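You operate a simulated robot arm through the tools that you are given. There is no shell and no other tool. Be economical: measure what you need, move in short steps, check, and stop when the job is done.

You are at the controls of a simulated two-armed robot. One attempt, no reset.

JOB
Set the stack guide to the batch card's size, clamp it, then jog the yellow notebook in the bay.
Fine: loosen the guide clamp before sliding; lay the notebook from the delivery slats in the bay, spine to the stop; one push of the paddle.

The check looks at the end state, three seconds after you hand in, the way a careful person would. Anything else that was tipped, shoved, dropped, spilled or broken makes it a failure.

ROBOT AND FRAMES
Two 7-joint arms with fingered hands on one trunk, on a base that drives. Base frame: it is fixed to the floor where the robot stands at the start and does not move with it; the origin is under the middle of the robot, x ahead of it, y to its left, z up. Readings come in mm, degrees, newtons and seconds.
The left shoulder is at the start at [70, 146, 1212], the right one opposite. With the tool pointing down near the work surface each hand reaches from about 420 to 800 mm from the robot's upright axis, wherever it stands, measured 20 degrees to its own side. Places, roughly: guide clamp [700, 0, 1000]; stack guide [700, 0, 1000]. Payload 3.5 kg a hand.
The tool frame of a hand sits at the grasp point between the pads (the TCP): z along the fingers, y along the line on which they close. The tips reach 25 mm beyond it. Largest opening 88 mm; the body of the gripper starts 29 mm behind the TCP. The gripper is a hand of 4 fingers: y runs from the thumb to the fingers, the wrist lies at [-13, -97, -162] in the tool frame.
Orientation is that of the tool frame in the base frame, as a unit quaternion [x, y, z, w]. With the fingers straight down and the wrist toward the robot, the tool's x, y and z point along [0, 1, 0], [1, 0, 0] and [0, 0, -1] of the base frame.

CONTROLS
- The arms move only by the tool nudge_tool. It takes "left_deltas", "right_deltas" or both (then of equal length, played together; a hand with none holds still); each is a list that holds one entry, the list of rows, each a list of 6 numbers: the shift along the tool's x, y, z in mm, then the turn, a rotation vector about the tool's x, y, z in degrees. In form: [[[dx, dy, dz, ax, ay, az], ...]]. A call has 1 to 10 rows; each row shifts and turns the commanded pose from where the row before left it, along the tool's axes as they then stand. Each row takes 0.2 s and may step no farther than 50 mm and 8.6 degrees from the row before; otherwise, the whole call is refused. Where a pose cannot be reached the arm comes as near as it can. A force on the tool above 40 N (or 10 N above the force at the start of the call, whichever is more), or a blocked arm, ends the call early, and 0.2 s more pass. In this call time passes only in rows, and 0.2 s behind the last. It gives the time, the measured TCP pose, the force on the tool (base axes), the opening and the grip force at its end, in the units of the frame above (readings bear some noise), with the torque about the TCP (base axes, N m) and any sound that the robot's microphone picked up.
- Cameras (640 x 400 px; columns grow to the right, rows downward): "scene" is now at [137.7, 17.8, 1531.2]; the picture's right is [0.18, -0.98, 0.00], its down [-0.54, -0.10, -0.83] and it looks along [0.82, 0.15, -0.55] (base axes); focal length 256 px, centre (320, 200). "left" rides on the left gripper at [-64, -83, -98] in its tool frame; the picture's right is [-0.62, -0.37, 0.69], its down [0.71, -0.63, 0.30] and it looks along [0.32, 0.68, 0.65] (tool axes); focal length 265 px, centre (320, 200). "right" rides on the right gripper at [64, -83, -98] in its tool frame; the picture's right is [-0.62, 0.37, -0.69], its down [-0.71, -0.63, 0.30] and it looks along [-0.32, 0.68, 0.65] (tool axes); focal length 265 px, centre (320, 200). There is no depth. A picture from a camera that has moved, and an enlarged one, comes with that camera's place and axes in the base frame and with its lens.
- snapshot(camera): a new picture of that camera. It takes no simulated time.
- raise_lower(by): slides the trunk up (or, below 0, down) by that many mm; the arms and the scene camera ride with it, the base frame stays. It gives what a move gives, with no picture.
- base_move(legs): drives the robot by 1 to 6 legs, each [ahead, left, turn to the left] in mm, mm and degrees, along the robot's own axes; the way and the turn of a leg run together, so that a leg with both is an arc; at most 1500 mm and 180 degrees a leg. The arms and the cameras ride along, it lands a little off, and it stops where it bumps. It gives what a move gives.
- set_fingers(index, middle, ring, thumb_bend, thumb_turn, hand): sets how far each is bent, from 0 (flat) to 1 (curled in); at 0.3 the hand is open as for a grip, at 0.7 the pads meet at the TCP. One left out holds its place. A second passes; each finger stops where it meets its share of the squeeze, and holds until it gets a number again. It is the only way to open and close the hand. It gives what a move gives, with no picture; readings hold the bend of each and the force on the fingers (four entries, about 0 where the hand has none), thumb and palm. thumb_turn goes from beside the hand (0) to across from the fingers (1), as for a grip.
- head_to(pan, tilt): turns the head with the scene camera to pan (to the left, within 86 degrees either way) and tilt (down, from -29 to 69), counted from straight ahead of the robot. It gives what a move gives.
- close_up(camera, box): a new picture of the part [left, top, right, bottom] of that camera's present view, enlarged. It takes no simulated time.
- finish_job(): hands the job in; it is judged then, once.

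Work in short steps. Places have to be worked out from the pictures, the camera data and where the tool is seen: move nearer, look again, correct. Check each grasp and each placing, and mend what went wrong. You have 120 turns and 100 pictures in all, those below and enlarged ones among them. Open the grippers and draw the arms clear of the work before you hand the job in, unless the task says otherwise; then end with one line.

The tools are called after ">>>" as name(argument=value, ...) on one line, values as JSON. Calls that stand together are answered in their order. nudge_tool: Moves the arms, as the interface text tells. Its arguments: {"type":"object","properties":{"left_deltas":{"type":"array","items":{"type":"array","items":{"type":"array","items":{"type":"number"}}}},"right_deltas":{"type":"array","items":{"type":"array","items":{"type":"array","items":{"type":"number"}}}}},"required":[]} The other tools are called the same way: raise_lower (by) slides the trunk up or down; set_fingers (index, middle, ring, thumb_bend, thumb_turn, hand) moves the fingers one by one; base_move (legs) drives the base; head_to (pan, tilt) turns the head that bears the scene camera; snapshot (camera) takes a picture; close_up (camera, box) takes an enlarged picture of a part of a camera's view; finish_job () hands the job in.

At the start:

```text
time_s: 0.0
left_ee_pos: [507.8, 240.0, 1323.6]
left_ee_rot: [0.707, 0.707, 0.0, 0.0]
left_ft_force: [-0.1, 0.3, 0.3]
left_wrist_torque: [0.02, 0.0, -0.02]
left_finger_gap: 87.5
left_grasp_force: 0.1
left_shape: jaw
left_bend: [0.3, 0.3, 0.3, 0.3, 0.98]
left_finger forces: [0.0, 0.0, 0.0, 0.0, 0.0, 0.1]
right_ee_pos: [517.3, -217.2, 1381.3]
right_ee_rot: [0.707, 0.708, 0.0, 0.0]
right_ft_force: [0.1, -0.6, -0.2]
right_wrist_torque: [0.0, 0.0, 0.01]
right_finger_gap: 87.5
right_grasp_force: 0.1
right_shape: jaw
right_bend: [0.3, 0.3, 0.3, 0.3, 0.98]
right_finger forces: [0.1, 0.1, 0.1, 0.0, 0.0, 0.0]
trunk travel left (down, up): [-775.0, 65.0]
robot x, y, heading: [-0.9, -0.8, 0.1]
head pan, tilt: [10.4, 33.4]
```

scene: 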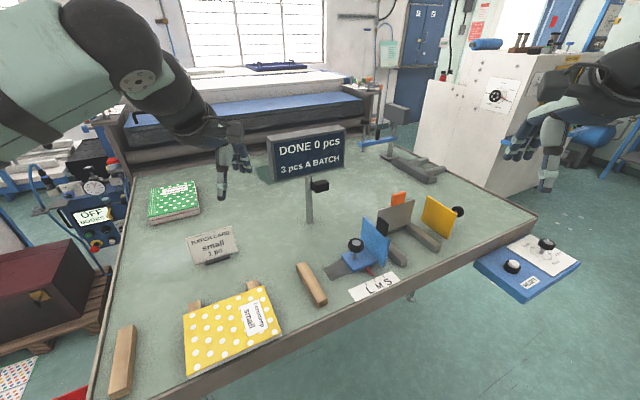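
right: 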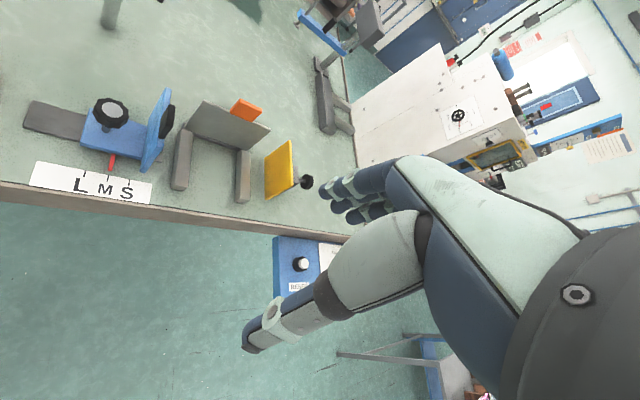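
left: 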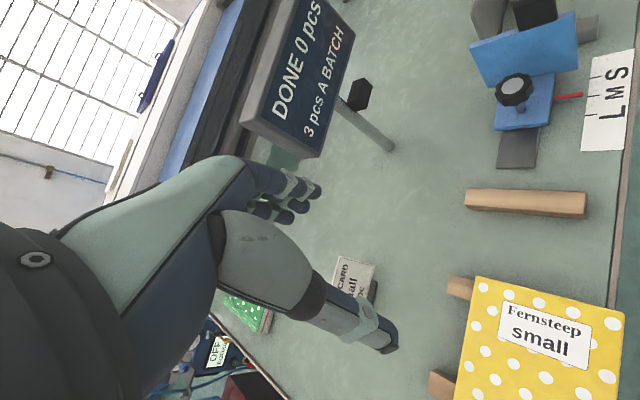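

I'll begin with close-ups of the card, the guide and the notebook to read them.

>>> close_up(camera="scene", box=[300, 170, 480, 310])

>>> close_up(camera="scene", box=[100, 170, 340, 390])

>>> close_up(camera="right", box=[0, 60, 340, 270])

>>> close_up(camera="left", box=[420, 0, 640, 400])

```text
2.86 times, centred on (390, 240) of scene
camera zoom: at [137.7, 17.8, 1531.2], right [0.18, -0.98, 0.0], down [-0.54, -0.1, -0.83], along [0.82, 0.15, -0.55], focal length 731 px, centre (120, 86)
```

zoom: 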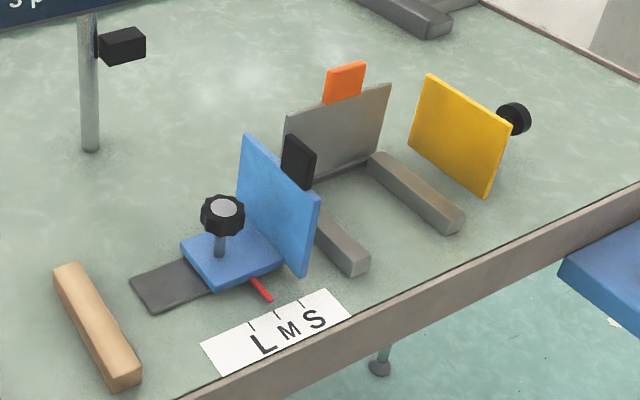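

```text
1.82 times, centred on (220, 280) of scene
camera zoom: at [137.7, 17.8, 1531.2], right [0.18, -0.98, 0.0], down [-0.54, -0.1, -0.83], along [0.82, 0.15, -0.55], focal length 465 px, centre (502, 54)
```

zoom: 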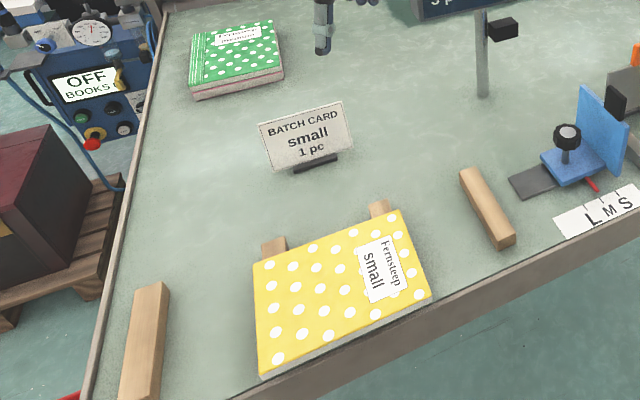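

```text
1.88 times, centred on (170, 165) of right
camera zoom: at [433.2, -151.5, 1482.7], right [0.37, -0.62, 0.69], down [-0.63, -0.71, -0.3], along [0.68, -0.32, -0.65], focal length 500 px, centre (602, 266)
```

zoom: 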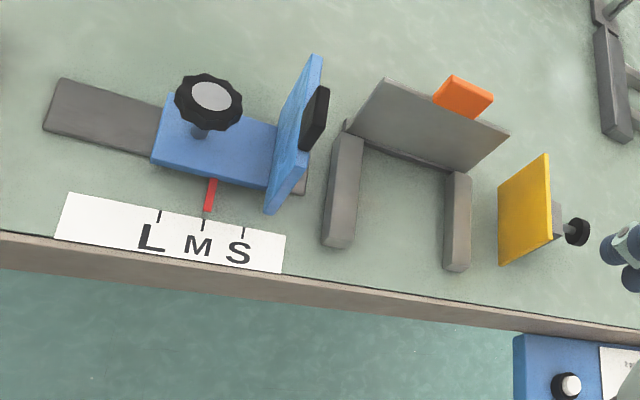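

```text
1.00 times, centred on (530, 200) of left (not enlarged: the box is as wide or as high as the picture)
camera zoom: at [424.9, 175.0, 1420.7], right [-0.37, -0.62, -0.69], down [-0.63, 0.71, -0.3], along [0.68, 0.32, -0.65], focal length 265 px, centre (110, 200)
```

zoom: 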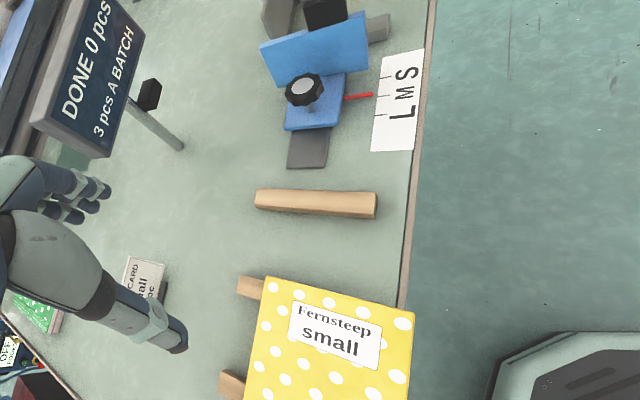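

The card reads "small", so the guide has to go from M to S. The table is turned about 35° to the left of my base axes, so I turn the base to face it squarely.

>>> base_move(legs=[[0, 0, 35]])

>>> head_to(pan=-30, tilt=40)

>>> snapshot(camera="scene")

>>> snapshot(camera="right")

```text
time_s: 2.1
left_ee_pos: [279.3, 486.0, 1323.8]
left_ee_rot: [0.46, 0.888, 0.0, 0.001]
left_ft_force: [-0.2, -0.2, 0.2]
left_wrist_torque: [0.0, -0.01, 0.02]
left_finger_gap: 87.8
left_grasp_force: 0.0
left_shape: jaw
left_bend: [0.3, 0.3, 0.3, 0.3, 0.98]
left_finger forces: [0.0, 0.0, 0.0, 0.0, 0.0, 0.0]
right_ee_pos: [547.3, 119.9, 1382.4]
right_ee_rot: [0.462, 0.887, 0.0, 0.001]
right_ft_force: [0.7, 0.4, 0.5]
right_wrist_torque: [-0.01, 0.0, 0.02]
right_finger_gap: 87.7
right_grasp_force: 0.0
right_shape: jaw
right_bend: [0.3, 0.3, 0.3, 0.3, 0.98]
right_finger forces: [0.0, 0.0, 0.0, 0.0, 0.0, 0.0]
trunk travel left (down, up): [-775.0, 65.0]
robot x, y, heading: [-4.9, 1.7, 35.2]
head pan, tilt: [10.4, 33.4]
```

```text
time_s: 3.1
left_ee_pos: [278.6, 486.3, 1323.0]
left_ee_rot: [0.461, 0.887, 0.0, 0.001]
left_ft_force: [0.1, -0.3, 0.1]
left_wrist_torque: [-0.01, 0.0, -0.04]
left_finger_gap: 87.8
left_grasp_force: 0.0
left_shape: jaw
left_bend: [0.3, 0.3, 0.3, 0.3, 0.98]
left_finger forces: [0.0, 0.0, 0.1, 0.0, 0.0, 0.0]
right_ee_pos: [548.0, 120.4, 1382.9]
right_ee_rot: [0.461, 0.887, 0.0, 0.0]
right_ft_force: [0.6, 1.0, -0.9]
right_wrist_torque: [0.0, 0.01, 0.02]
right_finger_gap: 87.6
right_grasp_force: 0.2
right_shape: jaw
right_bend: [0.3, 0.3, 0.3, 0.3, 0.98]
right_finger forces: [0.0, 0.0, 0.1, 0.1, 0.0, 0.1]
trunk travel left (down, up): [-775.0, 65.0]
robot x, y, heading: [-2.6, -0.5, 35.3]
head pan, tilt: [-30.0, 40.0]
```

```text
92 pictures are left
camera scene: at [125.8, 38.0, 1521.2], right [0.09, -1.0, 0.0], down [-0.64, -0.06, -0.77], along [0.76, 0.07, -0.64], focal length 256 px, centre (320, 200)
```

scene: 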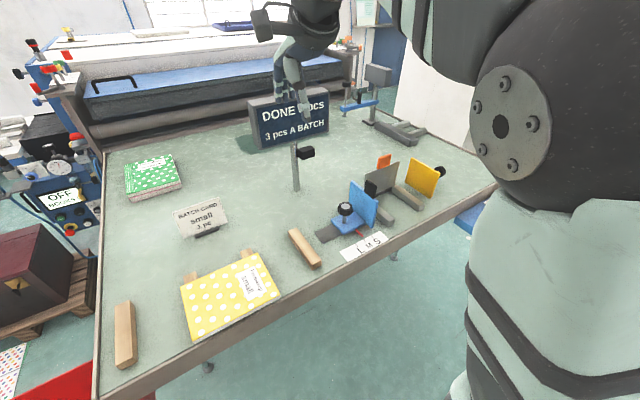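

```text
91 pictures are left
camera right: at [442.0, 125.3, 1482.7], right [0.66, -0.3, 0.69], down [-0.11, -0.95, -0.3], along [0.75, 0.13, -0.65], focal length 265 px, centre (320, 200)
```

right: 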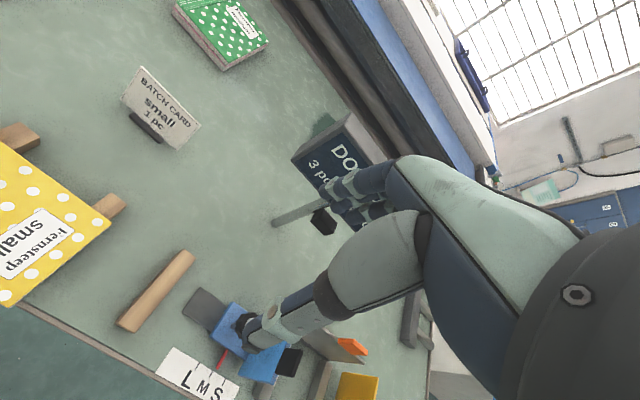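

I drive 350 mm to the robot's right, along the table edge, to bring the guide in front of me.

>>> base_move(legs=[[0, -350, 0]])

>>> head_to(pan=-10, tilt=50)

>>> snapshot(camera="scene")

>>> snapshot(camera="left")

>>> snapshot(camera="right")

```text
time_s: 5.4
left_ee_pos: [477.7, 202.6, 1321.5]
left_ee_rot: [0.456, 0.89, 0.0, 0.001]
left_ft_force: [0.3, 0.1, 0.0]
left_wrist_torque: [-0.01, -0.02, -0.04]
left_finger_gap: 87.7
left_grasp_force: 0.1
left_shape: jaw
left_bend: [0.3, 0.3, 0.3, 0.3, 0.98]
left_finger forces: [0.1, 0.0, 0.0, 0.1, 0.1, 0.0]
right_ee_pos: [750.6, -161.2, 1383.2]
right_ee_rot: [0.457, 0.889, 0.0, 0.001]
right_ft_force: [0.3, 0.6, 0.6]
right_wrist_torque: [0.0, -0.03, 0.01]
right_finger_gap: 87.8
right_grasp_force: 0.1
right_shape: jaw
right_bend: [0.3, 0.3, 0.3, 0.3, 0.98]
right_finger forces: [0.1, 0.0, 0.1, 0.0, 0.0, 0.0]
trunk travel left (down, up): [-775.0, 65.0]
robot x, y, heading: [202.8, -290.9, 35.6]
head pan, tilt: [-30.0, 40.0]
```

```text
time_s: 6.3
left_ee_pos: [478.1, 199.8, 1323.1]
left_ee_rot: [0.456, 0.89, 0.0, 0.0]
left_ft_force: [-0.4, -0.2, 0.1]
left_wrist_torque: [-0.03, 0.0, -0.01]
left_finger_gap: 87.6
left_grasp_force: 0.0
left_shape: jaw
left_bend: [0.3, 0.3, 0.3, 0.3, 0.98]
left_finger forces: [0.0, 0.0, 0.0, 0.0, 0.0, 0.0]
right_ee_pos: [751.8, -163.7, 1382.2]
right_ee_rot: [0.457, 0.89, 0.0, 0.0]
right_ft_force: [0.8, 0.2, 0.0]
right_wrist_torque: [-0.02, 0.0, 0.02]
right_finger_gap: 87.4
right_grasp_force: 0.1
right_shape: jaw
right_bend: [0.3, 0.3, 0.3, 0.3, 0.98]
right_finger forces: [0.1, 0.0, 0.0, 0.0, 0.0, 0.0]
trunk travel left (down, up): [-775.0, 65.0]
robot x, y, heading: [205.2, -290.2, 35.8]
head pan, tilt: [-10.0, 50.0]
```

```text
90 pictures are left
camera scene: at [315.6, -225.7, 1507.0], right [0.43, -0.9, 0.0], down [-0.69, -0.33, -0.64], along [0.58, 0.28, -0.77], focal length 256 px, centre (320, 200)
```

scene: 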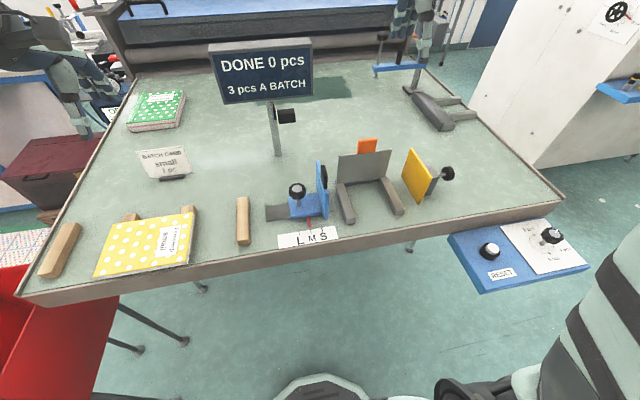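

```text
89 pictures are left
camera left: at [448.9, 99.5, 1420.8], right [0.06, -0.72, -0.69], down [-0.93, 0.21, -0.3], along [0.37, 0.66, -0.65], focal length 265 px, centre (320, 200)
```

left: 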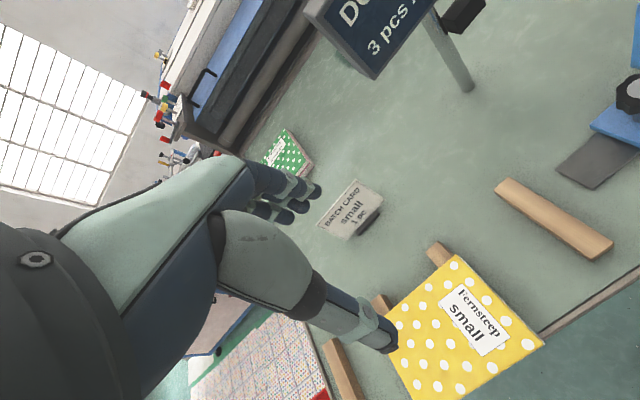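

```text
88 pictures are left
camera right: at [645.9, -160.1, 1482.7], right [0.66, -0.29, 0.69], down [-0.1, -0.95, -0.31], along [0.74, 0.13, -0.65], focal length 265 px, centre (320, 200)
```

right: 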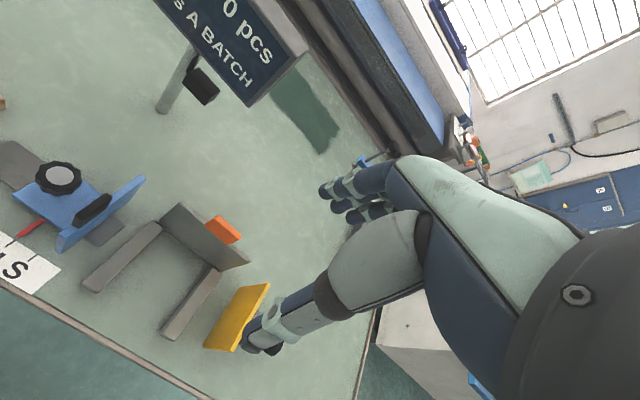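

Good view now. I enlarge the bay from both cameras to measure it.

>>> close_up(camera="scene", box=[230, 120, 470, 270])

>>> close_up(camera="right", box=[0, 110, 300, 370])

```text
2.67 times, centred on (350, 195) of scene
camera zoom: at [315.6, -225.7, 1507.0], right [0.43, -0.9, 0.0], down [-0.69, -0.33, -0.64], along [0.58, 0.28, -0.77], focal length 682 px, centre (240, 213)
```

zoom: 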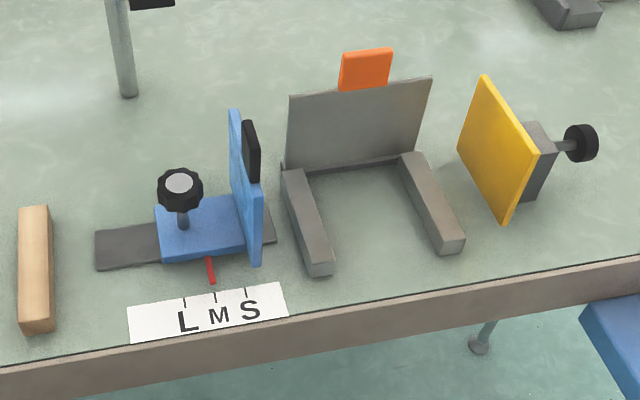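

```text
1.54 times, centred on (150, 240) of right
camera zoom: at [645.9, -160.1, 1482.7], right [0.66, -0.29, 0.69], down [-0.1, -0.95, -0.31], along [0.74, 0.13, -0.65], focal length 408 px, centre (582, 138)
```

zoom: 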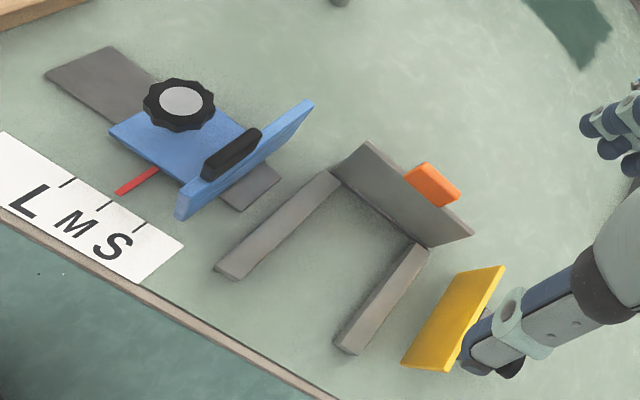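

Measured in the table frame (table heading about 36.8°): the clamp knob is at about base (687, 18), top z about 1027. The S setting lies 30 mm to the right of the present one. I bring the right hand above the knob.

>>> nudge_tool(right_deltas=[[[26.6, 7.5, 36, 0, 0, 0], [26.6, 7.5, 36, 0, 0, 0], [26.6, 7.5, 36, 0, 0, 0], [26.6, 7.5, 36, 0, 0, 0], [26.6, 7.5, 36, 0, 0, 0], [26.6, 7.5, 36, 0, 0, 0], [26.6, 7.5, 36, 0, 0, 0]]])

>>> snapshot(camera="right")

>>> snapshot(camera="scene")

```text
time_s: 7.9
left_ee_pos: [478.0, 203.2, 1321.0]
left_ee_rot: [0.458, 0.889, -0.001, 0.0]
left_ft_force: [0.2, -0.3, 0.2]
left_wrist_torque: [-0.01, -0.03, 0.0]
left_finger_gap: 87.8
left_grasp_force: 0.1
left_shape: jaw
left_bend: [0.3, 0.3, 0.3, 0.3, 0.98]
left_finger forces: [0.0, 0.0, 0.0, 0.0, 0.0, 0.0]
right_ee_pos: [697.2, 18.6, 1151.8]
right_ee_rot: [0.466, 0.884, 0.021, -0.017]
right_ft_force: [0.4, 0.1, -0.1]
right_wrist_torque: [-0.01, 0.03, -0.03]
right_finger_gap: 87.7
right_grasp_force: 0.1
right_shape: jaw
right_bend: [0.3, 0.3, 0.3, 0.3, 0.98]
right_finger forces: [0.0, 0.0, 0.1, 0.0, 0.0, 0.1]
trunk travel left (down, up): [-775.0, 65.0]
robot x, y, heading: [204.4, -286.0, 35.6]
head pan, tilt: [-10.0, 50.0]
```

```text
85 pictures are left
camera right: at [591.1, 19.9, 1252.1], right [0.66, -0.34, 0.67], down [-0.12, -0.93, -0.35], along [0.74, 0.15, -0.65], focal length 265 px, centre (320, 200)
```

right: 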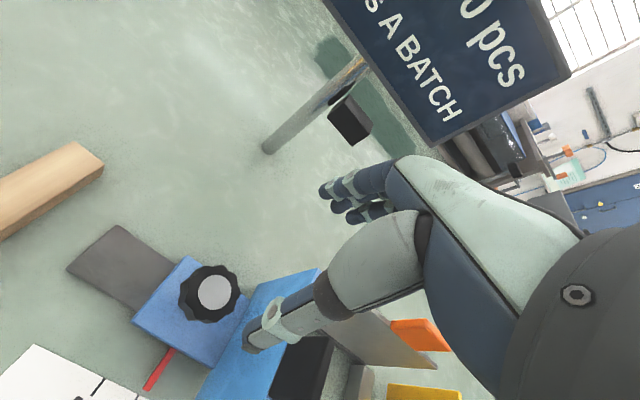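

```text
84 pictures are left
camera scene: at [316.0, -223.1, 1506.9], right [0.43, -0.9, 0.0], down [-0.69, -0.33, -0.64], along [0.58, 0.28, -0.77], focal length 256 px, centre (320, 200)
```

scene: 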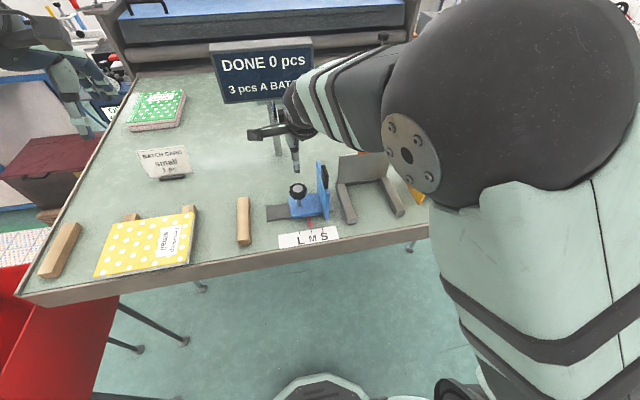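

The hand stopped 20 mm short and tilted a little. A null move will show whether that is lag or a reach limit.

>>> nudge_tool(right_deltas=[[[0, 0, 0, 0, 0, 0], [0, 0, 0, 0, 0, 0]]])

```text
time_s: 8.5
left_ee_pos: [477.5, 200.5, 1323.2]
left_ee_rot: [0.458, 0.889, -0.001, -0.001]
left_ft_force: [0.7, 0.8, -0.1]
left_wrist_torque: [0.01, 0.02, 0.01]
left_finger_gap: 87.6
left_grasp_force: 0.1
left_shape: jaw
left_bend: [0.3, 0.3, 0.3, 0.3, 0.98]
left_finger forces: [0.1, 0.0, 0.0, 0.0, 0.1, 0.0]
right_ee_pos: [696.8, 16.9, 1148.1]
right_ee_rot: [0.467, 0.884, 0.019, -0.018]
right_ft_force: [0.5, -1.1, 0.0]
right_wrist_torque: [0.04, 0.01, -0.01]
right_finger_gap: 87.9
right_grasp_force: 0.1
right_shape: jaw
right_bend: [0.3, 0.3, 0.3, 0.3, 0.98]
right_finger forces: [0.0, 0.0, 0.1, 0.0, 0.1, 0.1]
trunk travel left (down, up): [-775.0, 65.0]
robot x, y, heading: [204.8, -291.0, 35.6]
head pan, tilt: [-10.0, 50.0]
```

It is a reach limit: the target lies too far inboard for the right arm. I shift the base 150 mm left so the knob sits on the right arm's side.

>>> base_move(legs=[[0, 150, 0]])

>>> nudge_tool(right_deltas=[[[-30, 0, 0, 0, 0, 0], [-30, 0, 0, 0, 0, 0], [-30, 0, 0, 0, 0, 0], [-30, 0, 0, 0, 0, 0], [-25, 0, 0, 0, 0, 0], [0, 0, 0, 0, 0, 0]]])

>>> snapshot(camera="right")

>>> snapshot(camera="scene")

```text
time_s: 9.8
left_ee_pos: [395.0, 318.8, 1323.8]
left_ee_rot: [0.459, 0.889, 0.001, -0.001]
left_ft_force: [-0.3, 0.2, 0.1]
left_wrist_torque: [0.0, 0.02, -0.02]
left_finger_gap: 87.6
left_grasp_force: 0.2
left_shape: jaw
left_bend: [0.3, 0.3, 0.3, 0.3, 0.98]
left_finger forces: [0.0, 0.0, 0.0, 0.1, 0.1, 0.0]
right_ee_pos: [614.0, 131.7, 1144.8]
right_ee_rot: [0.471, 0.882, 0.016, -0.02]
right_ft_force: [1.3, 0.2, -0.4]
right_wrist_torque: [0.0, -0.05, -0.01]
right_finger_gap: 87.7
right_grasp_force: 0.0
right_shape: jaw
right_bend: [0.3, 0.3, 0.3, 0.3, 0.98]
right_finger forces: [0.0, 0.0, 0.0, 0.1, 0.0, 0.0]
trunk travel left (down, up): [-775.0, 65.0]
robot x, y, heading: [118.2, -165.8, 35.4]
head pan, tilt: [-10.0, 50.0]
```

```text
time_s: 11.2
left_ee_pos: [394.0, 322.3, 1322.4]
left_ee_rot: [0.458, 0.889, 0.0, 0.0]
left_ft_force: [-0.1, 0.8, -0.1]
left_wrist_torque: [-0.01, -0.01, -0.01]
left_finger_gap: 87.4
left_grasp_force: 0.0
left_shape: jaw
left_bend: [0.3, 0.3, 0.3, 0.3, 0.98]
left_finger forces: [0.1, 0.0, 0.1, 0.1, 0.0, 0.0]
right_ee_pos: [694.0, 12.2, 1138.0]
right_ee_rot: [0.47, 0.882, 0.015, -0.019]
right_ft_force: [-0.7, -0.5, 0.3]
right_wrist_torque: [-0.03, 0.04, -0.02]
right_finger_gap: 87.2
right_grasp_force: 0.0
right_shape: jaw
right_bend: [0.3, 0.3, 0.3, 0.3, 0.98]
right_finger forces: [0.0, 0.0, 0.0, 0.0, 0.1, 0.0]
trunk travel left (down, up): [-775.0, 65.0]
robot x, y, heading: [117.1, -168.8, 35.5]
head pan, tilt: [-10.0, 50.0]
```

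```text
83 pictures are left
camera right: at [589.0, 15.6, 1239.7], right [0.66, -0.34, 0.67], down [-0.13, -0.93, -0.34], along [0.74, 0.14, -0.66], focal length 265 px, centre (320, 200)
```

right: 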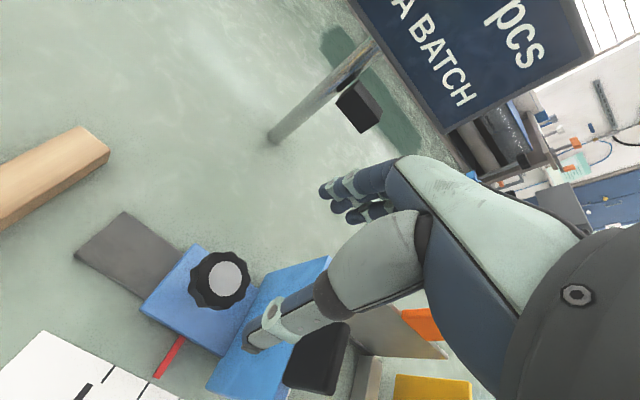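

```text
82 pictures are left
camera scene: at [228.1, -103.0, 1507.0], right [0.43, -0.9, 0.0], down [-0.69, -0.33, -0.64], along [0.58, 0.28, -0.77], focal length 256 px, centre (320, 200)
```

scene: 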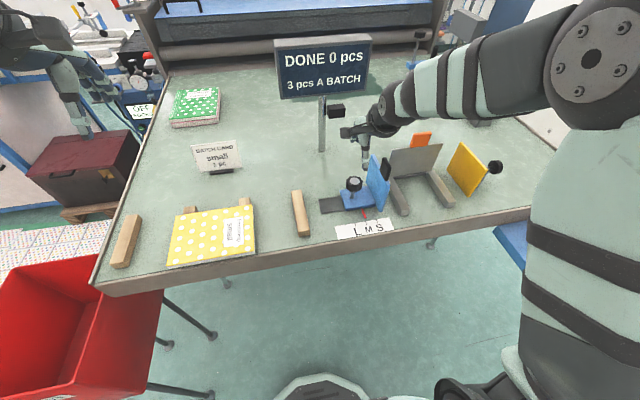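

I correct about 9 mm left and 3 mm back, lower 40 mm, and check how well the arm tracks.

>>> nudge_tool(right_deltas=[[[5, -2, 20, 0, 0, 0], [4, -1, 20, 0, 0, 0], [0, 0, 0, 0, 0, 0], [0, 0, 0, 0, 0, 0]]])

>>> snapshot(camera="right")

>>> close_up(camera="scene", box=[290, 90, 490, 250])

```text
time_s: 12.2
left_ee_pos: [393.0, 320.5, 1323.0]
left_ee_rot: [0.458, 0.889, 0.0, 0.0]
left_ft_force: [-0.1, 0.4, -0.1]
left_wrist_torque: [0.0, 0.02, 0.01]
left_finger_gap: 87.6
left_grasp_force: 0.1
left_shape: jaw
left_bend: [0.3, 0.3, 0.3, 0.3, 0.98]
left_finger forces: [0.0, 0.0, 0.0, 0.1, 0.0, 0.0]
right_ee_pos: [686.5, 21.0, 1096.9]
right_ee_rot: [0.47, 0.882, 0.015, -0.019]
right_ft_force: [0.5, 0.2, -0.3]
right_wrist_torque: [0.03, -0.02, 0.0]
right_finger_gap: 87.8
right_grasp_force: 0.0
right_shape: jaw
right_bend: [0.3, 0.3, 0.3, 0.3, 0.98]
right_finger forces: [0.1, 0.0, 0.1, 0.1, 0.0, 0.0]
trunk travel left (down, up): [-775.0, 65.0]
robot x, y, heading: [114.8, -169.8, 35.4]
head pan, tilt: [-10.0, 50.0]
```

```text
81 pictures are left
camera right: at [581.4, 23.4, 1200.4], right [0.67, -0.34, 0.66], down [-0.13, -0.93, -0.34], along [0.73, 0.14, -0.66], focal length 265 px, centre (320, 200)
```

right: 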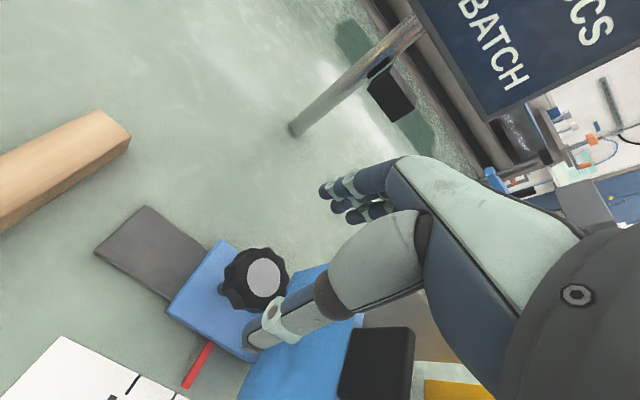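

```text
2.50 times, centred on (390, 170) of scene
camera zoom: at [228.9, -104.4, 1507.0], right [0.43, -0.9, 0.0], down [-0.69, -0.33, -0.64], along [0.58, 0.28, -0.77], focal length 640 px, centre (145, 275)
```

zoom: 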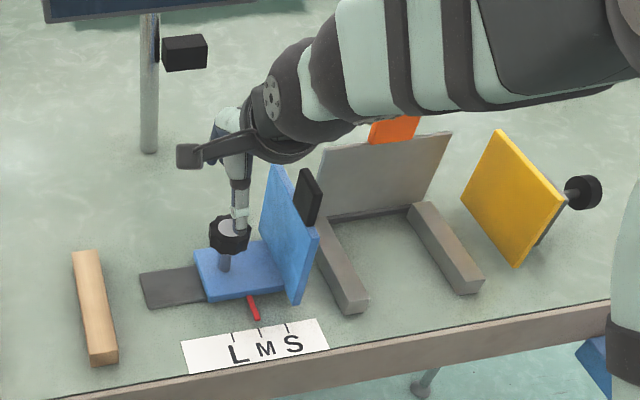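

Tracking is fine now. I fix the small tilt, centre on the knob at about (683, 16) and lower the open hand around it.

>>> nudge_tool(right_deltas=[[[-2, -5, 0, 0, -2.7, 0], [0, 0, 20, 0, 0, 0], [0, 0, 20, 0, 0, 0], [0, 0, 18, 0, 0, 0], [0, 0, 18, 0, 0, 0], [0, 0, 0, 0, 0, 0]]])

>>> snapshot(camera="right")

>>> close_up(camera="scene", box=[290, 90, 490, 250])

```text
time_s: 13.6
left_ee_pos: [393.2, 321.0, 1324.5]
left_ee_rot: [0.459, 0.889, -0.001, -0.001]
left_ft_force: [0.4, 1.6, 0.2]
left_wrist_torque: [-0.03, -0.02, -0.04]
left_finger_gap: 87.5
left_grasp_force: 0.1
left_shape: jaw
left_bend: [0.3, 0.3, 0.3, 0.3, 0.98]
left_finger forces: [0.0, 0.0, 0.0, 0.0, 0.0, 0.0]
right_ee_pos: [681.6, 15.3, 1021.3]
right_ee_rot: [0.471, 0.882, 0.004, 0.002]
right_ft_force: [0.1, -0.1, 0.3]
right_wrist_torque: [-0.03, -0.01, 0.01]
right_finger_gap: 87.7
right_grasp_force: 0.1
right_shape: jaw
right_bend: [0.3, 0.3, 0.3, 0.3, 0.98]
right_finger forces: [0.1, 0.1, 0.0, 0.1, 0.1, 0.0]
trunk travel left (down, up): [-775.0, 65.0]
robot x, y, heading: [119.4, -165.8, 35.4]
head pan, tilt: [-10.0, 50.0]
```

```text
79 pictures are left
camera right: at [575.2, 22.6, 1120.6], right [0.65, -0.31, 0.69], down [-0.12, -0.94, -0.31], along [0.75, 0.12, -0.65], focal length 265 px, centre (320, 200)
```

right: 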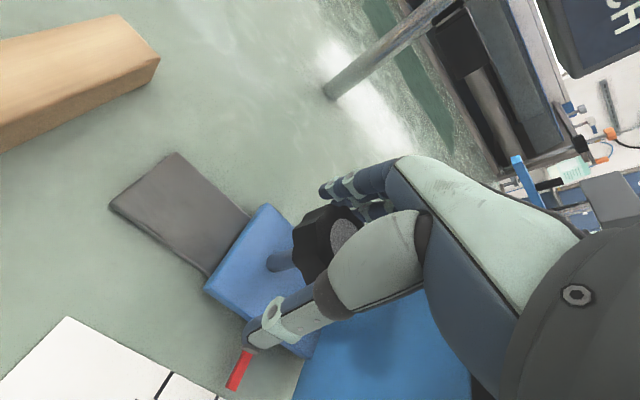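

```text
2.50 times, centred on (390, 170) of scene
camera zoom: at [228.9, -104.1, 1507.0], right [0.43, -0.9, 0.0], down [-0.69, -0.33, -0.64], along [0.58, 0.28, -0.77], focal length 640 px, centre (145, 275)
```

zoom: 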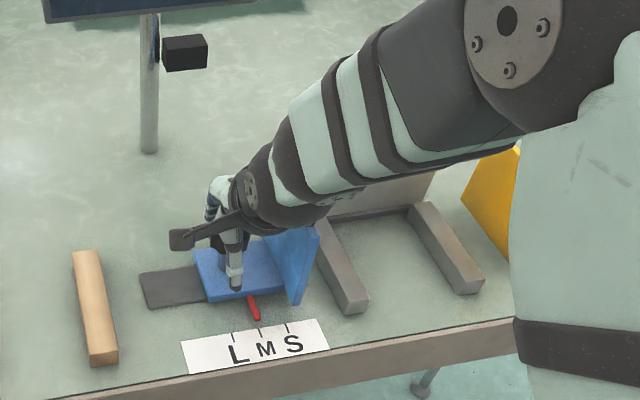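

The knob stands between thumb and fingers with no contact forces. I close the right hand on it.

>>> set_fingers(hand="right", index=0.7, middle=0.7, ring=0.7, thumb_bend=0.7)

>>> close_up(camera="right", box=[160, 120, 480, 400])

```text
time_s: 14.6
left_ee_pos: [393.6, 322.3, 1321.5]
left_ee_rot: [0.458, 0.889, 0.0, 0.0]
left_ft_force: [-1.3, 0.4, -0.2]
left_wrist_torque: [0.02, 0.02, 0.0]
left_finger_gap: 87.4
left_grasp_force: 0.1
left_shape: jaw
left_bend: [0.3, 0.3, 0.3, 0.3, 0.98]
left_finger forces: [0.0, 0.0, 0.1, 0.0, 0.0, 0.1]
right_ee_pos: [681.7, 15.4, 1020.9]
right_ee_rot: [0.47, 0.883, 0.003, 0.001]
right_ft_force: [-0.5, -0.4, -2.6]
right_wrist_torque: [-0.02, 0.01, 0.07]
right_finger_gap: 26.2
right_grasp_force: 13.8
right_shape: fingers
right_bend: [0.58, 0.66, 0.69, 0.59, 0.97]
right_finger forces: [8.8, 4.2, 0.4, 0.0, 14.0, 0.0]
trunk travel left (down, up): [-775.0, 65.0]
robot x, y, heading: [120.6, -169.8, 35.4]
head pan, tilt: [-10.0, 50.0]
```

```text
1.43 times, centred on (320, 260) of right
camera zoom: at [575.2, 22.7, 1120.5], right [0.65, -0.31, 0.69], down [-0.12, -0.94, -0.31], along [0.75, 0.12, -0.65], focal length 379 px, centre (320, 114)
```

zoom: 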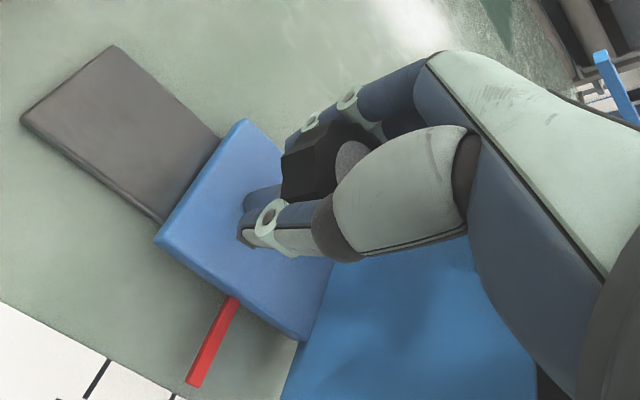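

The grip is off-centre: the index carries most and the ring finger nothing, and the knob sits further left. I open, shift 9 mm left and close again.

>>> set_fingers(hand="right", index=0.3, middle=0.3, ring=0.3, thumb_bend=0.3)

>>> nudge_tool(right_deltas=[[[9, 0, 0, 0, 0, 0], [0, 0, 0, 0, 0, 0]]])

>>> set_fingers(hand="right", index=0.7, middle=0.7, ring=0.7, thumb_bend=0.7)

>>> close_up(camera="right", box=[160, 120, 480, 400])

```text
time_s: 15.6
left_ee_pos: [393.4, 319.7, 1324.0]
left_ee_rot: [0.458, 0.889, 0.001, 0.0]
left_ft_force: [0.5, -0.1, 0.0]
left_wrist_torque: [-0.02, -0.01, -0.01]
left_finger_gap: 87.6
left_grasp_force: 0.0
left_shape: jaw
left_bend: [0.3, 0.3, 0.3, 0.3, 0.98]
left_finger forces: [0.1, 0.0, 0.1, 0.0, 0.0, 0.1]
right_ee_pos: [682.5, 15.6, 1021.3]
right_ee_rot: [0.471, 0.882, 0.004, 0.002]
right_ft_force: [-0.2, -0.2, -0.3]
right_wrist_torque: [0.02, -0.01, -0.02]
right_finger_gap: 84.4
right_grasp_force: 0.1
right_shape: fingers
right_bend: [0.3, 0.3, 0.3, 0.3, 0.97]
right_finger forces: [0.1, 0.0, 0.0, 0.0, 0.1, 0.1]
trunk travel left (down, up): [-775.0, 65.0]
robot x, y, heading: [117.3, -169.4, 35.4]
head pan, tilt: [-10.0, 50.0]
```

```text
time_s: 16.2
left_ee_pos: [393.5, 321.4, 1322.8]
left_ee_rot: [0.458, 0.889, 0.0, -0.001]
left_ft_force: [-0.1, -1.0, -1.0]
left_wrist_torque: [0.01, -0.01, -0.03]
left_finger_gap: 87.6
left_grasp_force: 0.0
left_shape: jaw
left_bend: [0.3, 0.3, 0.3, 0.3, 0.98]
left_finger forces: [0.0, 0.0, 0.1, 0.0, 0.1, 0.0]
right_ee_pos: [676.3, 24.1, 1021.5]
right_ee_rot: [0.471, 0.882, 0.004, 0.001]
right_ft_force: [-0.3, -0.9, 0.6]
right_wrist_torque: [0.0, -0.02, -0.03]
right_finger_gap: 84.5
right_grasp_force: 0.0
right_shape: fingers
right_bend: [0.3, 0.3, 0.3, 0.3, 0.97]
right_finger forces: [0.0, 0.0, 0.0, 0.0, 0.0, 0.0]
trunk travel left (down, up): [-775.0, 65.0]
robot x, y, heading: [115.5, -168.2, 35.3]
head pan, tilt: [-10.0, 50.0]
```

```text
time_s: 17.2
left_ee_pos: [394.3, 321.7, 1323.0]
left_ee_rot: [0.459, 0.889, -0.001, -0.001]
left_ft_force: [0.5, -0.1, -0.3]
left_wrist_torque: [0.05, 0.03, 0.03]
left_finger_gap: 87.5
left_grasp_force: 0.0
left_shape: jaw
left_bend: [0.3, 0.3, 0.3, 0.3, 0.98]
left_finger forces: [0.0, 0.1, 0.0, 0.1, 0.0, 0.0]
right_ee_pos: [676.9, 25.6, 1022.6]
right_ee_rot: [0.47, 0.883, 0.003, 0.001]
right_ft_force: [2.8, 2.0, -1.5]
right_wrist_torque: [0.02, 0.05, 0.11]
right_finger_gap: 10.0
right_grasp_force: 8.4
right_shape: fingers
right_bend: [0.68, 0.66, 0.65, 0.64, 0.96]
right_finger forces: [2.2, 4.2, 4.9, 0.0, 6.6, 0.0]
trunk travel left (down, up): [-775.0, 65.0]
robot x, y, heading: [116.5, -170.2, 35.6]
head pan, tilt: [-10.0, 50.0]
```

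```text
1.43 times, centred on (320, 260) of right
camera zoom: at [570.7, 31.9, 1121.0], right [0.65, -0.31, 0.69], down [-0.12, -0.94, -0.31], along [0.75, 0.12, -0.65], focal length 379 px, centre (320, 114)
```

zoom: 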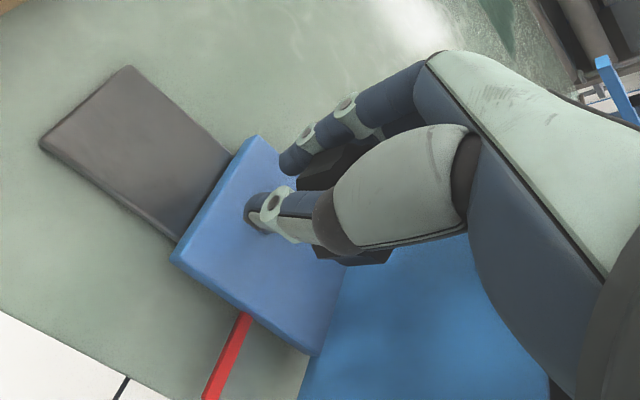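

The gap of 10 mm means the tips closed under the knob around its stem. I open, go up 13 mm, shift 4 mm back to the right, and close on the knob itself.

>>> set_fingers(hand="right", index=0.3, middle=0.3, ring=0.3, thumb_bend=0.3)

>>> nudge_tool(right_deltas=[[[-4, 0, -13, 0, 0, 0], [0, 0, 0, 0, 0, 0]]])

>>> set_fingers(hand="right", index=0.7, middle=0.7, ring=0.7, thumb_bend=0.7)

>>> close_up(camera="right", box=[160, 120, 480, 400])

```text
time_s: 18.2
left_ee_pos: [392.5, 321.0, 1324.6]
left_ee_rot: [0.458, 0.889, 0.0, -0.001]
left_ft_force: [-0.1, 0.4, 0.3]
left_wrist_torque: [0.0, -0.01, 0.04]
left_finger_gap: 87.5
left_grasp_force: 0.0
left_shape: jaw
left_bend: [0.3, 0.3, 0.3, 0.3, 0.98]
left_finger forces: [0.0, 0.0, 0.0, 0.1, 0.0, 0.1]
right_ee_pos: [676.5, 23.7, 1022.2]
right_ee_rot: [0.471, 0.882, 0.005, 0.001]
right_ft_force: [0.3, 0.0, 0.4]
right_wrist_torque: [0.0, -0.01, -0.03]
right_finger_gap: 84.5
right_grasp_force: 0.0
right_shape: fingers
right_bend: [0.3, 0.3, 0.3, 0.3, 0.97]
right_finger forces: [0.0, 0.1, 0.1, 0.0, 0.1, 0.1]
trunk travel left (down, up): [-775.0, 65.0]
robot x, y, heading: [117.7, -167.3, 35.3]
head pan, tilt: [-10.0, 50.0]
```

```text
time_s: 18.8
left_ee_pos: [393.5, 321.0, 1323.5]
left_ee_rot: [0.459, 0.888, 0.0, 0.0]
left_ft_force: [0.1, 0.0, -0.8]
left_wrist_torque: [-0.01, 0.0, -0.01]
left_finger_gap: 87.7
left_grasp_force: 0.1
left_shape: jaw
left_bend: [0.3, 0.3, 0.3, 0.3, 0.98]
left_finger forces: [0.1, 0.1, 0.1, 0.0, 0.0, 0.1]
right_ee_pos: [679.0, 21.0, 1035.2]
right_ee_rot: [0.471, 0.882, 0.004, 0.002]
right_ft_force: [-0.2, -0.9, 1.0]
right_wrist_torque: [-0.05, 0.03, 0.0]
right_finger_gap: 84.2
right_grasp_force: 0.0
right_shape: fingers
right_bend: [0.3, 0.3, 0.3, 0.3, 0.97]
right_finger forces: [0.0, 0.0, 0.0, 0.0, 0.0, 0.0]
trunk travel left (down, up): [-775.0, 65.0]
robot x, y, heading: [120.2, -169.0, 35.5]
head pan, tilt: [-10.0, 50.0]
```

```text
time_s: 19.8
left_ee_pos: [396.3, 322.3, 1322.3]
left_ee_rot: [0.459, 0.889, -0.001, 0.001]
left_ft_force: [-0.1, -0.8, -0.1]
left_wrist_torque: [-0.01, -0.02, 0.0]
left_finger_gap: 87.6
left_grasp_force: 0.0
left_shape: jaw
left_bend: [0.3, 0.3, 0.3, 0.3, 0.98]
left_finger forces: [0.0, 0.0, 0.1, 0.0, 0.0, 0.0]
right_ee_pos: [680.9, 23.9, 1034.5]
right_ee_rot: [0.47, 0.883, 0.005, 0.001]
right_ft_force: [5.9, 5.3, -0.1]
right_wrist_torque: [0.1, -0.14, 0.18]
right_finger_gap: 25.1
right_grasp_force: 14.0
right_shape: fingers
right_bend: [0.61, 0.6, 0.61, 0.58, 0.96]
right_finger forces: [5.4, 6.2, 6.3, 0.1, 10.3, 0.1]
trunk travel left (down, up): [-775.0, 65.0]
robot x, y, heading: [119.5, -170.2, 35.4]
head pan, tilt: [-10.0, 50.0]
```

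```text
1.43 times, centred on (320, 260) of right
camera zoom: at [574.4, 29.4, 1133.8], right [0.65, -0.31, 0.69], down [-0.12, -0.94, -0.31], along [0.75, 0.12, -0.65], focal length 379 px, centre (320, 114)
```

zoom: 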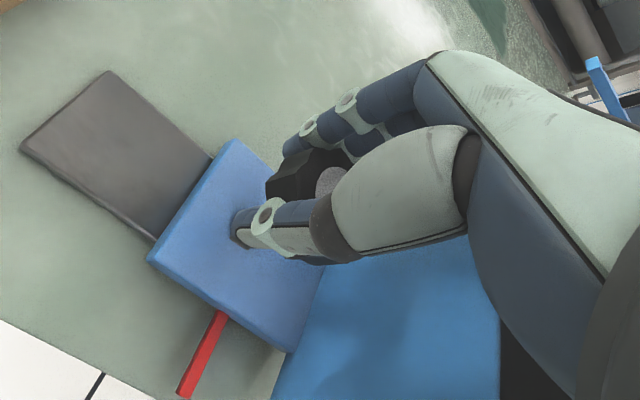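

All fingers now bear evenly on the knob. I ease 2 mm forward to relieve the side force and turn counterclockwise by about 60°.

>>> nudge_tool(right_deltas=[[[0, 2, 0, 0, 0, 0], [0, 0, 0, 0, 0, -8], [0, 0, 0, 0, 0, -8], [0, 0, 0, 0, 0, -8], [0, 0, 0, 0, 0, -8], [0, 0, 0, 0, 0, -8], [0, 0, 0, 0, 0, -8], [0, 0, 0, 0, 0, -8], [0, 0, 0, 0, 0, 0]]])

>>> snapshot(camera="right")

>>> close_up(camera="scene", box=[290, 90, 490, 250])

```text
time_s: 21.8
left_ee_pos: [391.4, 320.6, 1324.3]
left_ee_rot: [0.458, 0.889, 0.001, 0.0]
left_ft_force: [-0.2, 0.8, 0.0]
left_wrist_torque: [0.02, -0.02, 0.01]
left_finger_gap: 87.7
left_grasp_force: 0.1
left_shape: jaw
left_bend: [0.3, 0.3, 0.3, 0.3, 0.98]
left_finger forces: [0.0, 0.0, 0.1, 0.0, 0.0, 0.1]
right_ee_pos: [676.7, 20.1, 1033.6]
right_ee_rot: [0.0, 1.0, 0.002, 0.002]
right_ft_force: [-15.7, -6.9, -9.7]
right_wrist_torque: [0.0, 0.04, -0.23]
right_finger_gap: 23.8
right_grasp_force: 18.6
right_shape: fingers
right_bend: [0.63, 0.63, 0.67, 0.6, 0.89]
right_finger forces: [5.7, 5.9, 3.2, 0.0, 22.4, 0.0]
trunk travel left (down, up): [-775.0, 65.0]
robot x, y, heading: [115.7, -167.0, 35.6]
head pan, tilt: [-10.0, 50.0]
```

```text
74 pictures are left
camera right: at [612.0, -62.7, 1133.7], right [0.62, 0.37, 0.7], down [0.72, -0.63, -0.3], along [0.33, 0.69, -0.65], focal length 265 px, centre (320, 200)
```

right: 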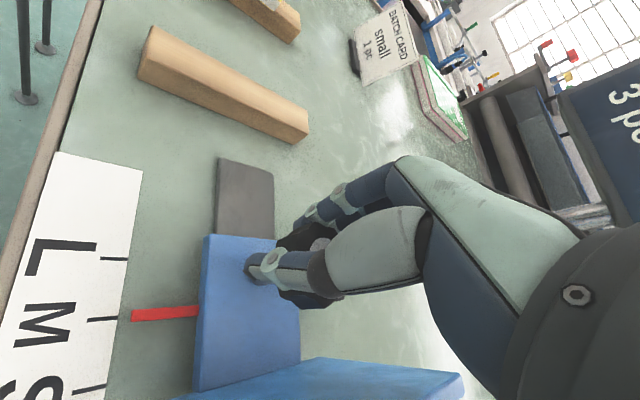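

```text
2.50 times, centred on (390, 170) of scene
camera zoom: at [225.8, -105.7, 1507.2], right [0.43, -0.9, 0.0], down [-0.69, -0.33, -0.64], along [0.58, 0.28, -0.76], focal length 640 px, centre (145, 275)
```

zoom: 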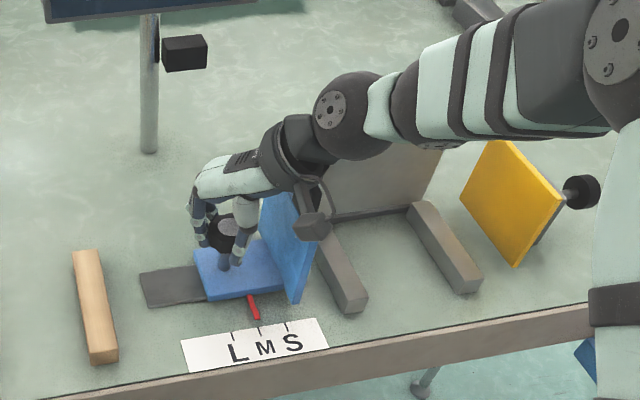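

The hand turned 56° and the guide stayed put. I test for looseness with a 10 mm pull toward S.

>>> nudge_tool(right_deltas=[[[-3, -4, 0, 0, 0, 0], [-3, -4, 0, 0, 0, 0], [0, 0, 0, 0, 0, 0]]])

>>> close_up(camera="right", box=[0, 130, 400, 400])

```text
time_s: 22.6
left_ee_pos: [387.0, 325.3, 1322.7]
left_ee_rot: [0.458, 0.889, 0.0, 0.003]
left_ft_force: [1.0, 0.6, 0.6]
left_wrist_torque: [0.01, -0.03, -0.01]
left_finger_gap: 87.7
left_grasp_force: 0.1
left_shape: jaw
left_bend: [0.3, 0.3, 0.3, 0.3, 0.98]
left_finger forces: [0.1, 0.0, 0.0, 0.0, 0.1, 0.1]
right_ee_pos: [679.5, 18.4, 1036.6]
right_ee_rot: [-0.002, 1.0, 0.001, 0.002]
right_ft_force: [-27.4, 8.9, -11.9]
right_wrist_torque: [-0.83, -0.33, -0.27]
right_finger_gap: 24.8
right_grasp_force: 20.5
right_shape: fingers
right_bend: [0.61, 0.62, 0.67, 0.6, 0.88]
right_finger forces: [9.1, 7.2, 2.4, 0.0, 21.9, 0.1]
trunk travel left (down, up): [-775.0, 65.0]
robot x, y, heading: [116.6, -167.6, 35.5]
head pan, tilt: [-10.0, 50.0]
```

```text
1.48 times, centred on (200, 265) of right
camera zoom: at [613.7, -64.7, 1134.7], right [0.62, 0.37, 0.7], down [0.72, -0.63, -0.3], along [0.32, 0.69, -0.65], focal length 393 px, centre (498, 104)
```

zoom: 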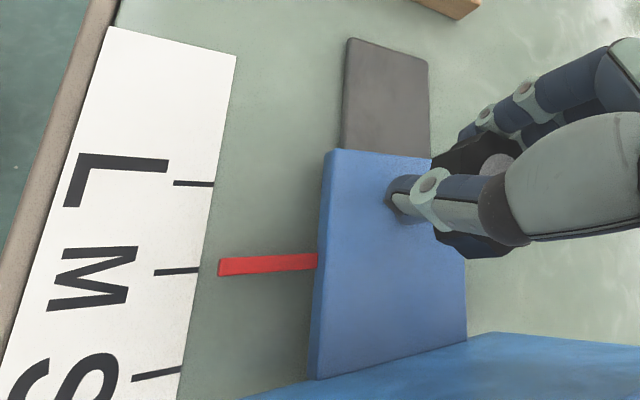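

Still clamped: 27 N and no slide. I undo the pull, open, wind the hand back clockwise and take another bite.

>>> nudge_tool(right_deltas=[[[6, 8, 0, 0, 0, 0], [0, 0, 0, 0, 0, 0]]])

>>> set_fingers(hand="right", index=0.3, middle=0.3, ring=0.3, thumb_bend=0.3)

>>> close_up(camera="right", box=[160, 120, 480, 400])

>>> nudge_tool(right_deltas=[[[0, 0, 0, 0, 0, 8], [0, 0, 0, 0, 0, 8], [0, 0, 0, 0, 0, 8], [0, 0, 0, 0, 0, 8], [0, 0, 0, 0, 0, 8], [0, 0, 0, 0, 0, 8], [0, 0, 0, 0, 0, 8], [0, 0, 0, 0, 0, 8], [0, 0, 0, 0, 0, 0]]])

>>> close_up(camera="right", box=[160, 120, 480, 400])

```text
time_s: 23.2
left_ee_pos: [391.8, 320.0, 1323.5]
left_ee_rot: [0.46, 0.888, 0.0, 0.001]
left_ft_force: [0.1, 0.2, 0.4]
left_wrist_torque: [0.02, 0.01, 0.03]
left_finger_gap: 87.7
left_grasp_force: 0.1
left_shape: jaw
left_bend: [0.3, 0.3, 0.3, 0.3, 0.98]
left_finger forces: [0.0, 0.1, 0.0, 0.1, 0.0, 0.0]
right_ee_pos: [679.9, 19.9, 1034.6]
right_ee_rot: [0.002, 1.0, 0.001, 0.004]
right_ft_force: [-17.2, -7.6, -9.2]
right_wrist_torque: [0.1, 0.05, -0.08]
right_finger_gap: 24.6
right_grasp_force: 18.0
right_shape: fingers
right_bend: [0.62, 0.63, 0.67, 0.6, 0.88]
right_finger forces: [6.5, 5.4, 2.8, 0.1, 21.5, 0.0]
trunk travel left (down, up): [-775.0, 65.0]
robot x, y, heading: [117.2, -169.1, 35.7]
head pan, tilt: [-10.0, 50.0]
```

```text
time_s: 24.2
left_ee_pos: [393.6, 321.1, 1323.3]
left_ee_rot: [0.459, 0.889, 0.0, -0.001]
left_ft_force: [-0.5, 0.0, 0.0]
left_wrist_torque: [-0.02, 0.0, -0.03]
left_finger_gap: 87.5
left_grasp_force: 0.0
left_shape: jaw
left_bend: [0.3, 0.3, 0.3, 0.3, 0.98]
left_finger forces: [0.0, 0.1, 0.0, 0.0, 0.0, 0.0]
right_ee_pos: [682.1, 23.1, 1033.5]
right_ee_rot: [0.002, 1.0, 0.003, 0.003]
right_ft_force: [0.6, -0.5, -0.3]
right_wrist_torque: [-0.01, -0.02, -0.03]
right_finger_gap: 84.2
right_grasp_force: 0.0
right_shape: fingers
right_bend: [0.3, 0.3, 0.3, 0.3, 0.97]
right_finger forces: [0.0, 0.0, 0.0, 0.1, 0.0, 0.1]
trunk travel left (down, up): [-775.0, 65.0]
robot x, y, heading: [117.2, -166.8, 35.3]
head pan, tilt: [-10.0, 50.0]
```

```text
1.43 times, centred on (320, 260) of right
camera zoom: at [615.3, -59.8, 1133.3], right [0.62, 0.36, 0.7], down [0.71, -0.63, -0.3], along [0.33, 0.69, -0.65], focal length 379 px, centre (320, 114)
```

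zoom: 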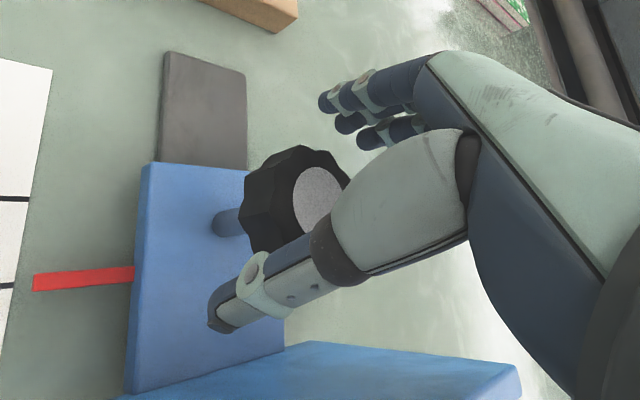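

```text
time_s: 26.2
left_ee_pos: [392.8, 321.3, 1323.0]
left_ee_rot: [0.459, 0.889, 0.0, 0.0]
left_ft_force: [-0.1, -0.2, 0.8]
left_wrist_torque: [-0.01, 0.0, 0.0]
left_finger_gap: 87.3
left_grasp_force: 0.0
left_shape: jaw
left_bend: [0.3, 0.3, 0.3, 0.3, 0.98]
left_finger forces: [0.0, 0.0, 0.0, 0.0, 0.1, 0.0]
right_ee_pos: [683.0, 23.3, 1034.8]
right_ee_rot: [0.531, 0.847, 0.004, 0.0]
right_ft_force: [-0.1, -1.2, 1.0]
right_wrist_torque: [-0.03, -0.01, -0.01]
right_finger_gap: 84.4
right_grasp_force: 0.1
right_shape: fingers
right_bend: [0.3, 0.3, 0.3, 0.3, 0.97]
right_finger forces: [0.0, 0.0, 0.1, 0.0, 0.0, 0.1]
trunk travel left (down, up): [-775.0, 65.0]
robot x, y, heading: [121.0, -166.0, 35.2]
head pan, tilt: [-10.0, 50.0]
```

```text
1.43 times, centred on (320, 260) of right
camera zoom: at [577.2, 44.2, 1134.1], right [0.6, -0.4, 0.69], down [-0.26, -0.92, -0.31], along [0.76, 0.01, -0.65], focal length 379 px, centre (320, 114)
```

zoom: 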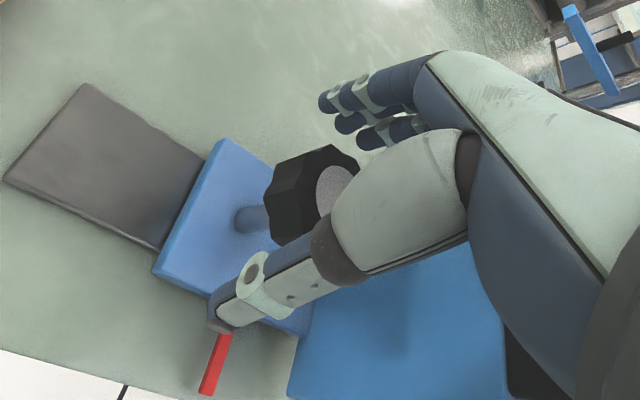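

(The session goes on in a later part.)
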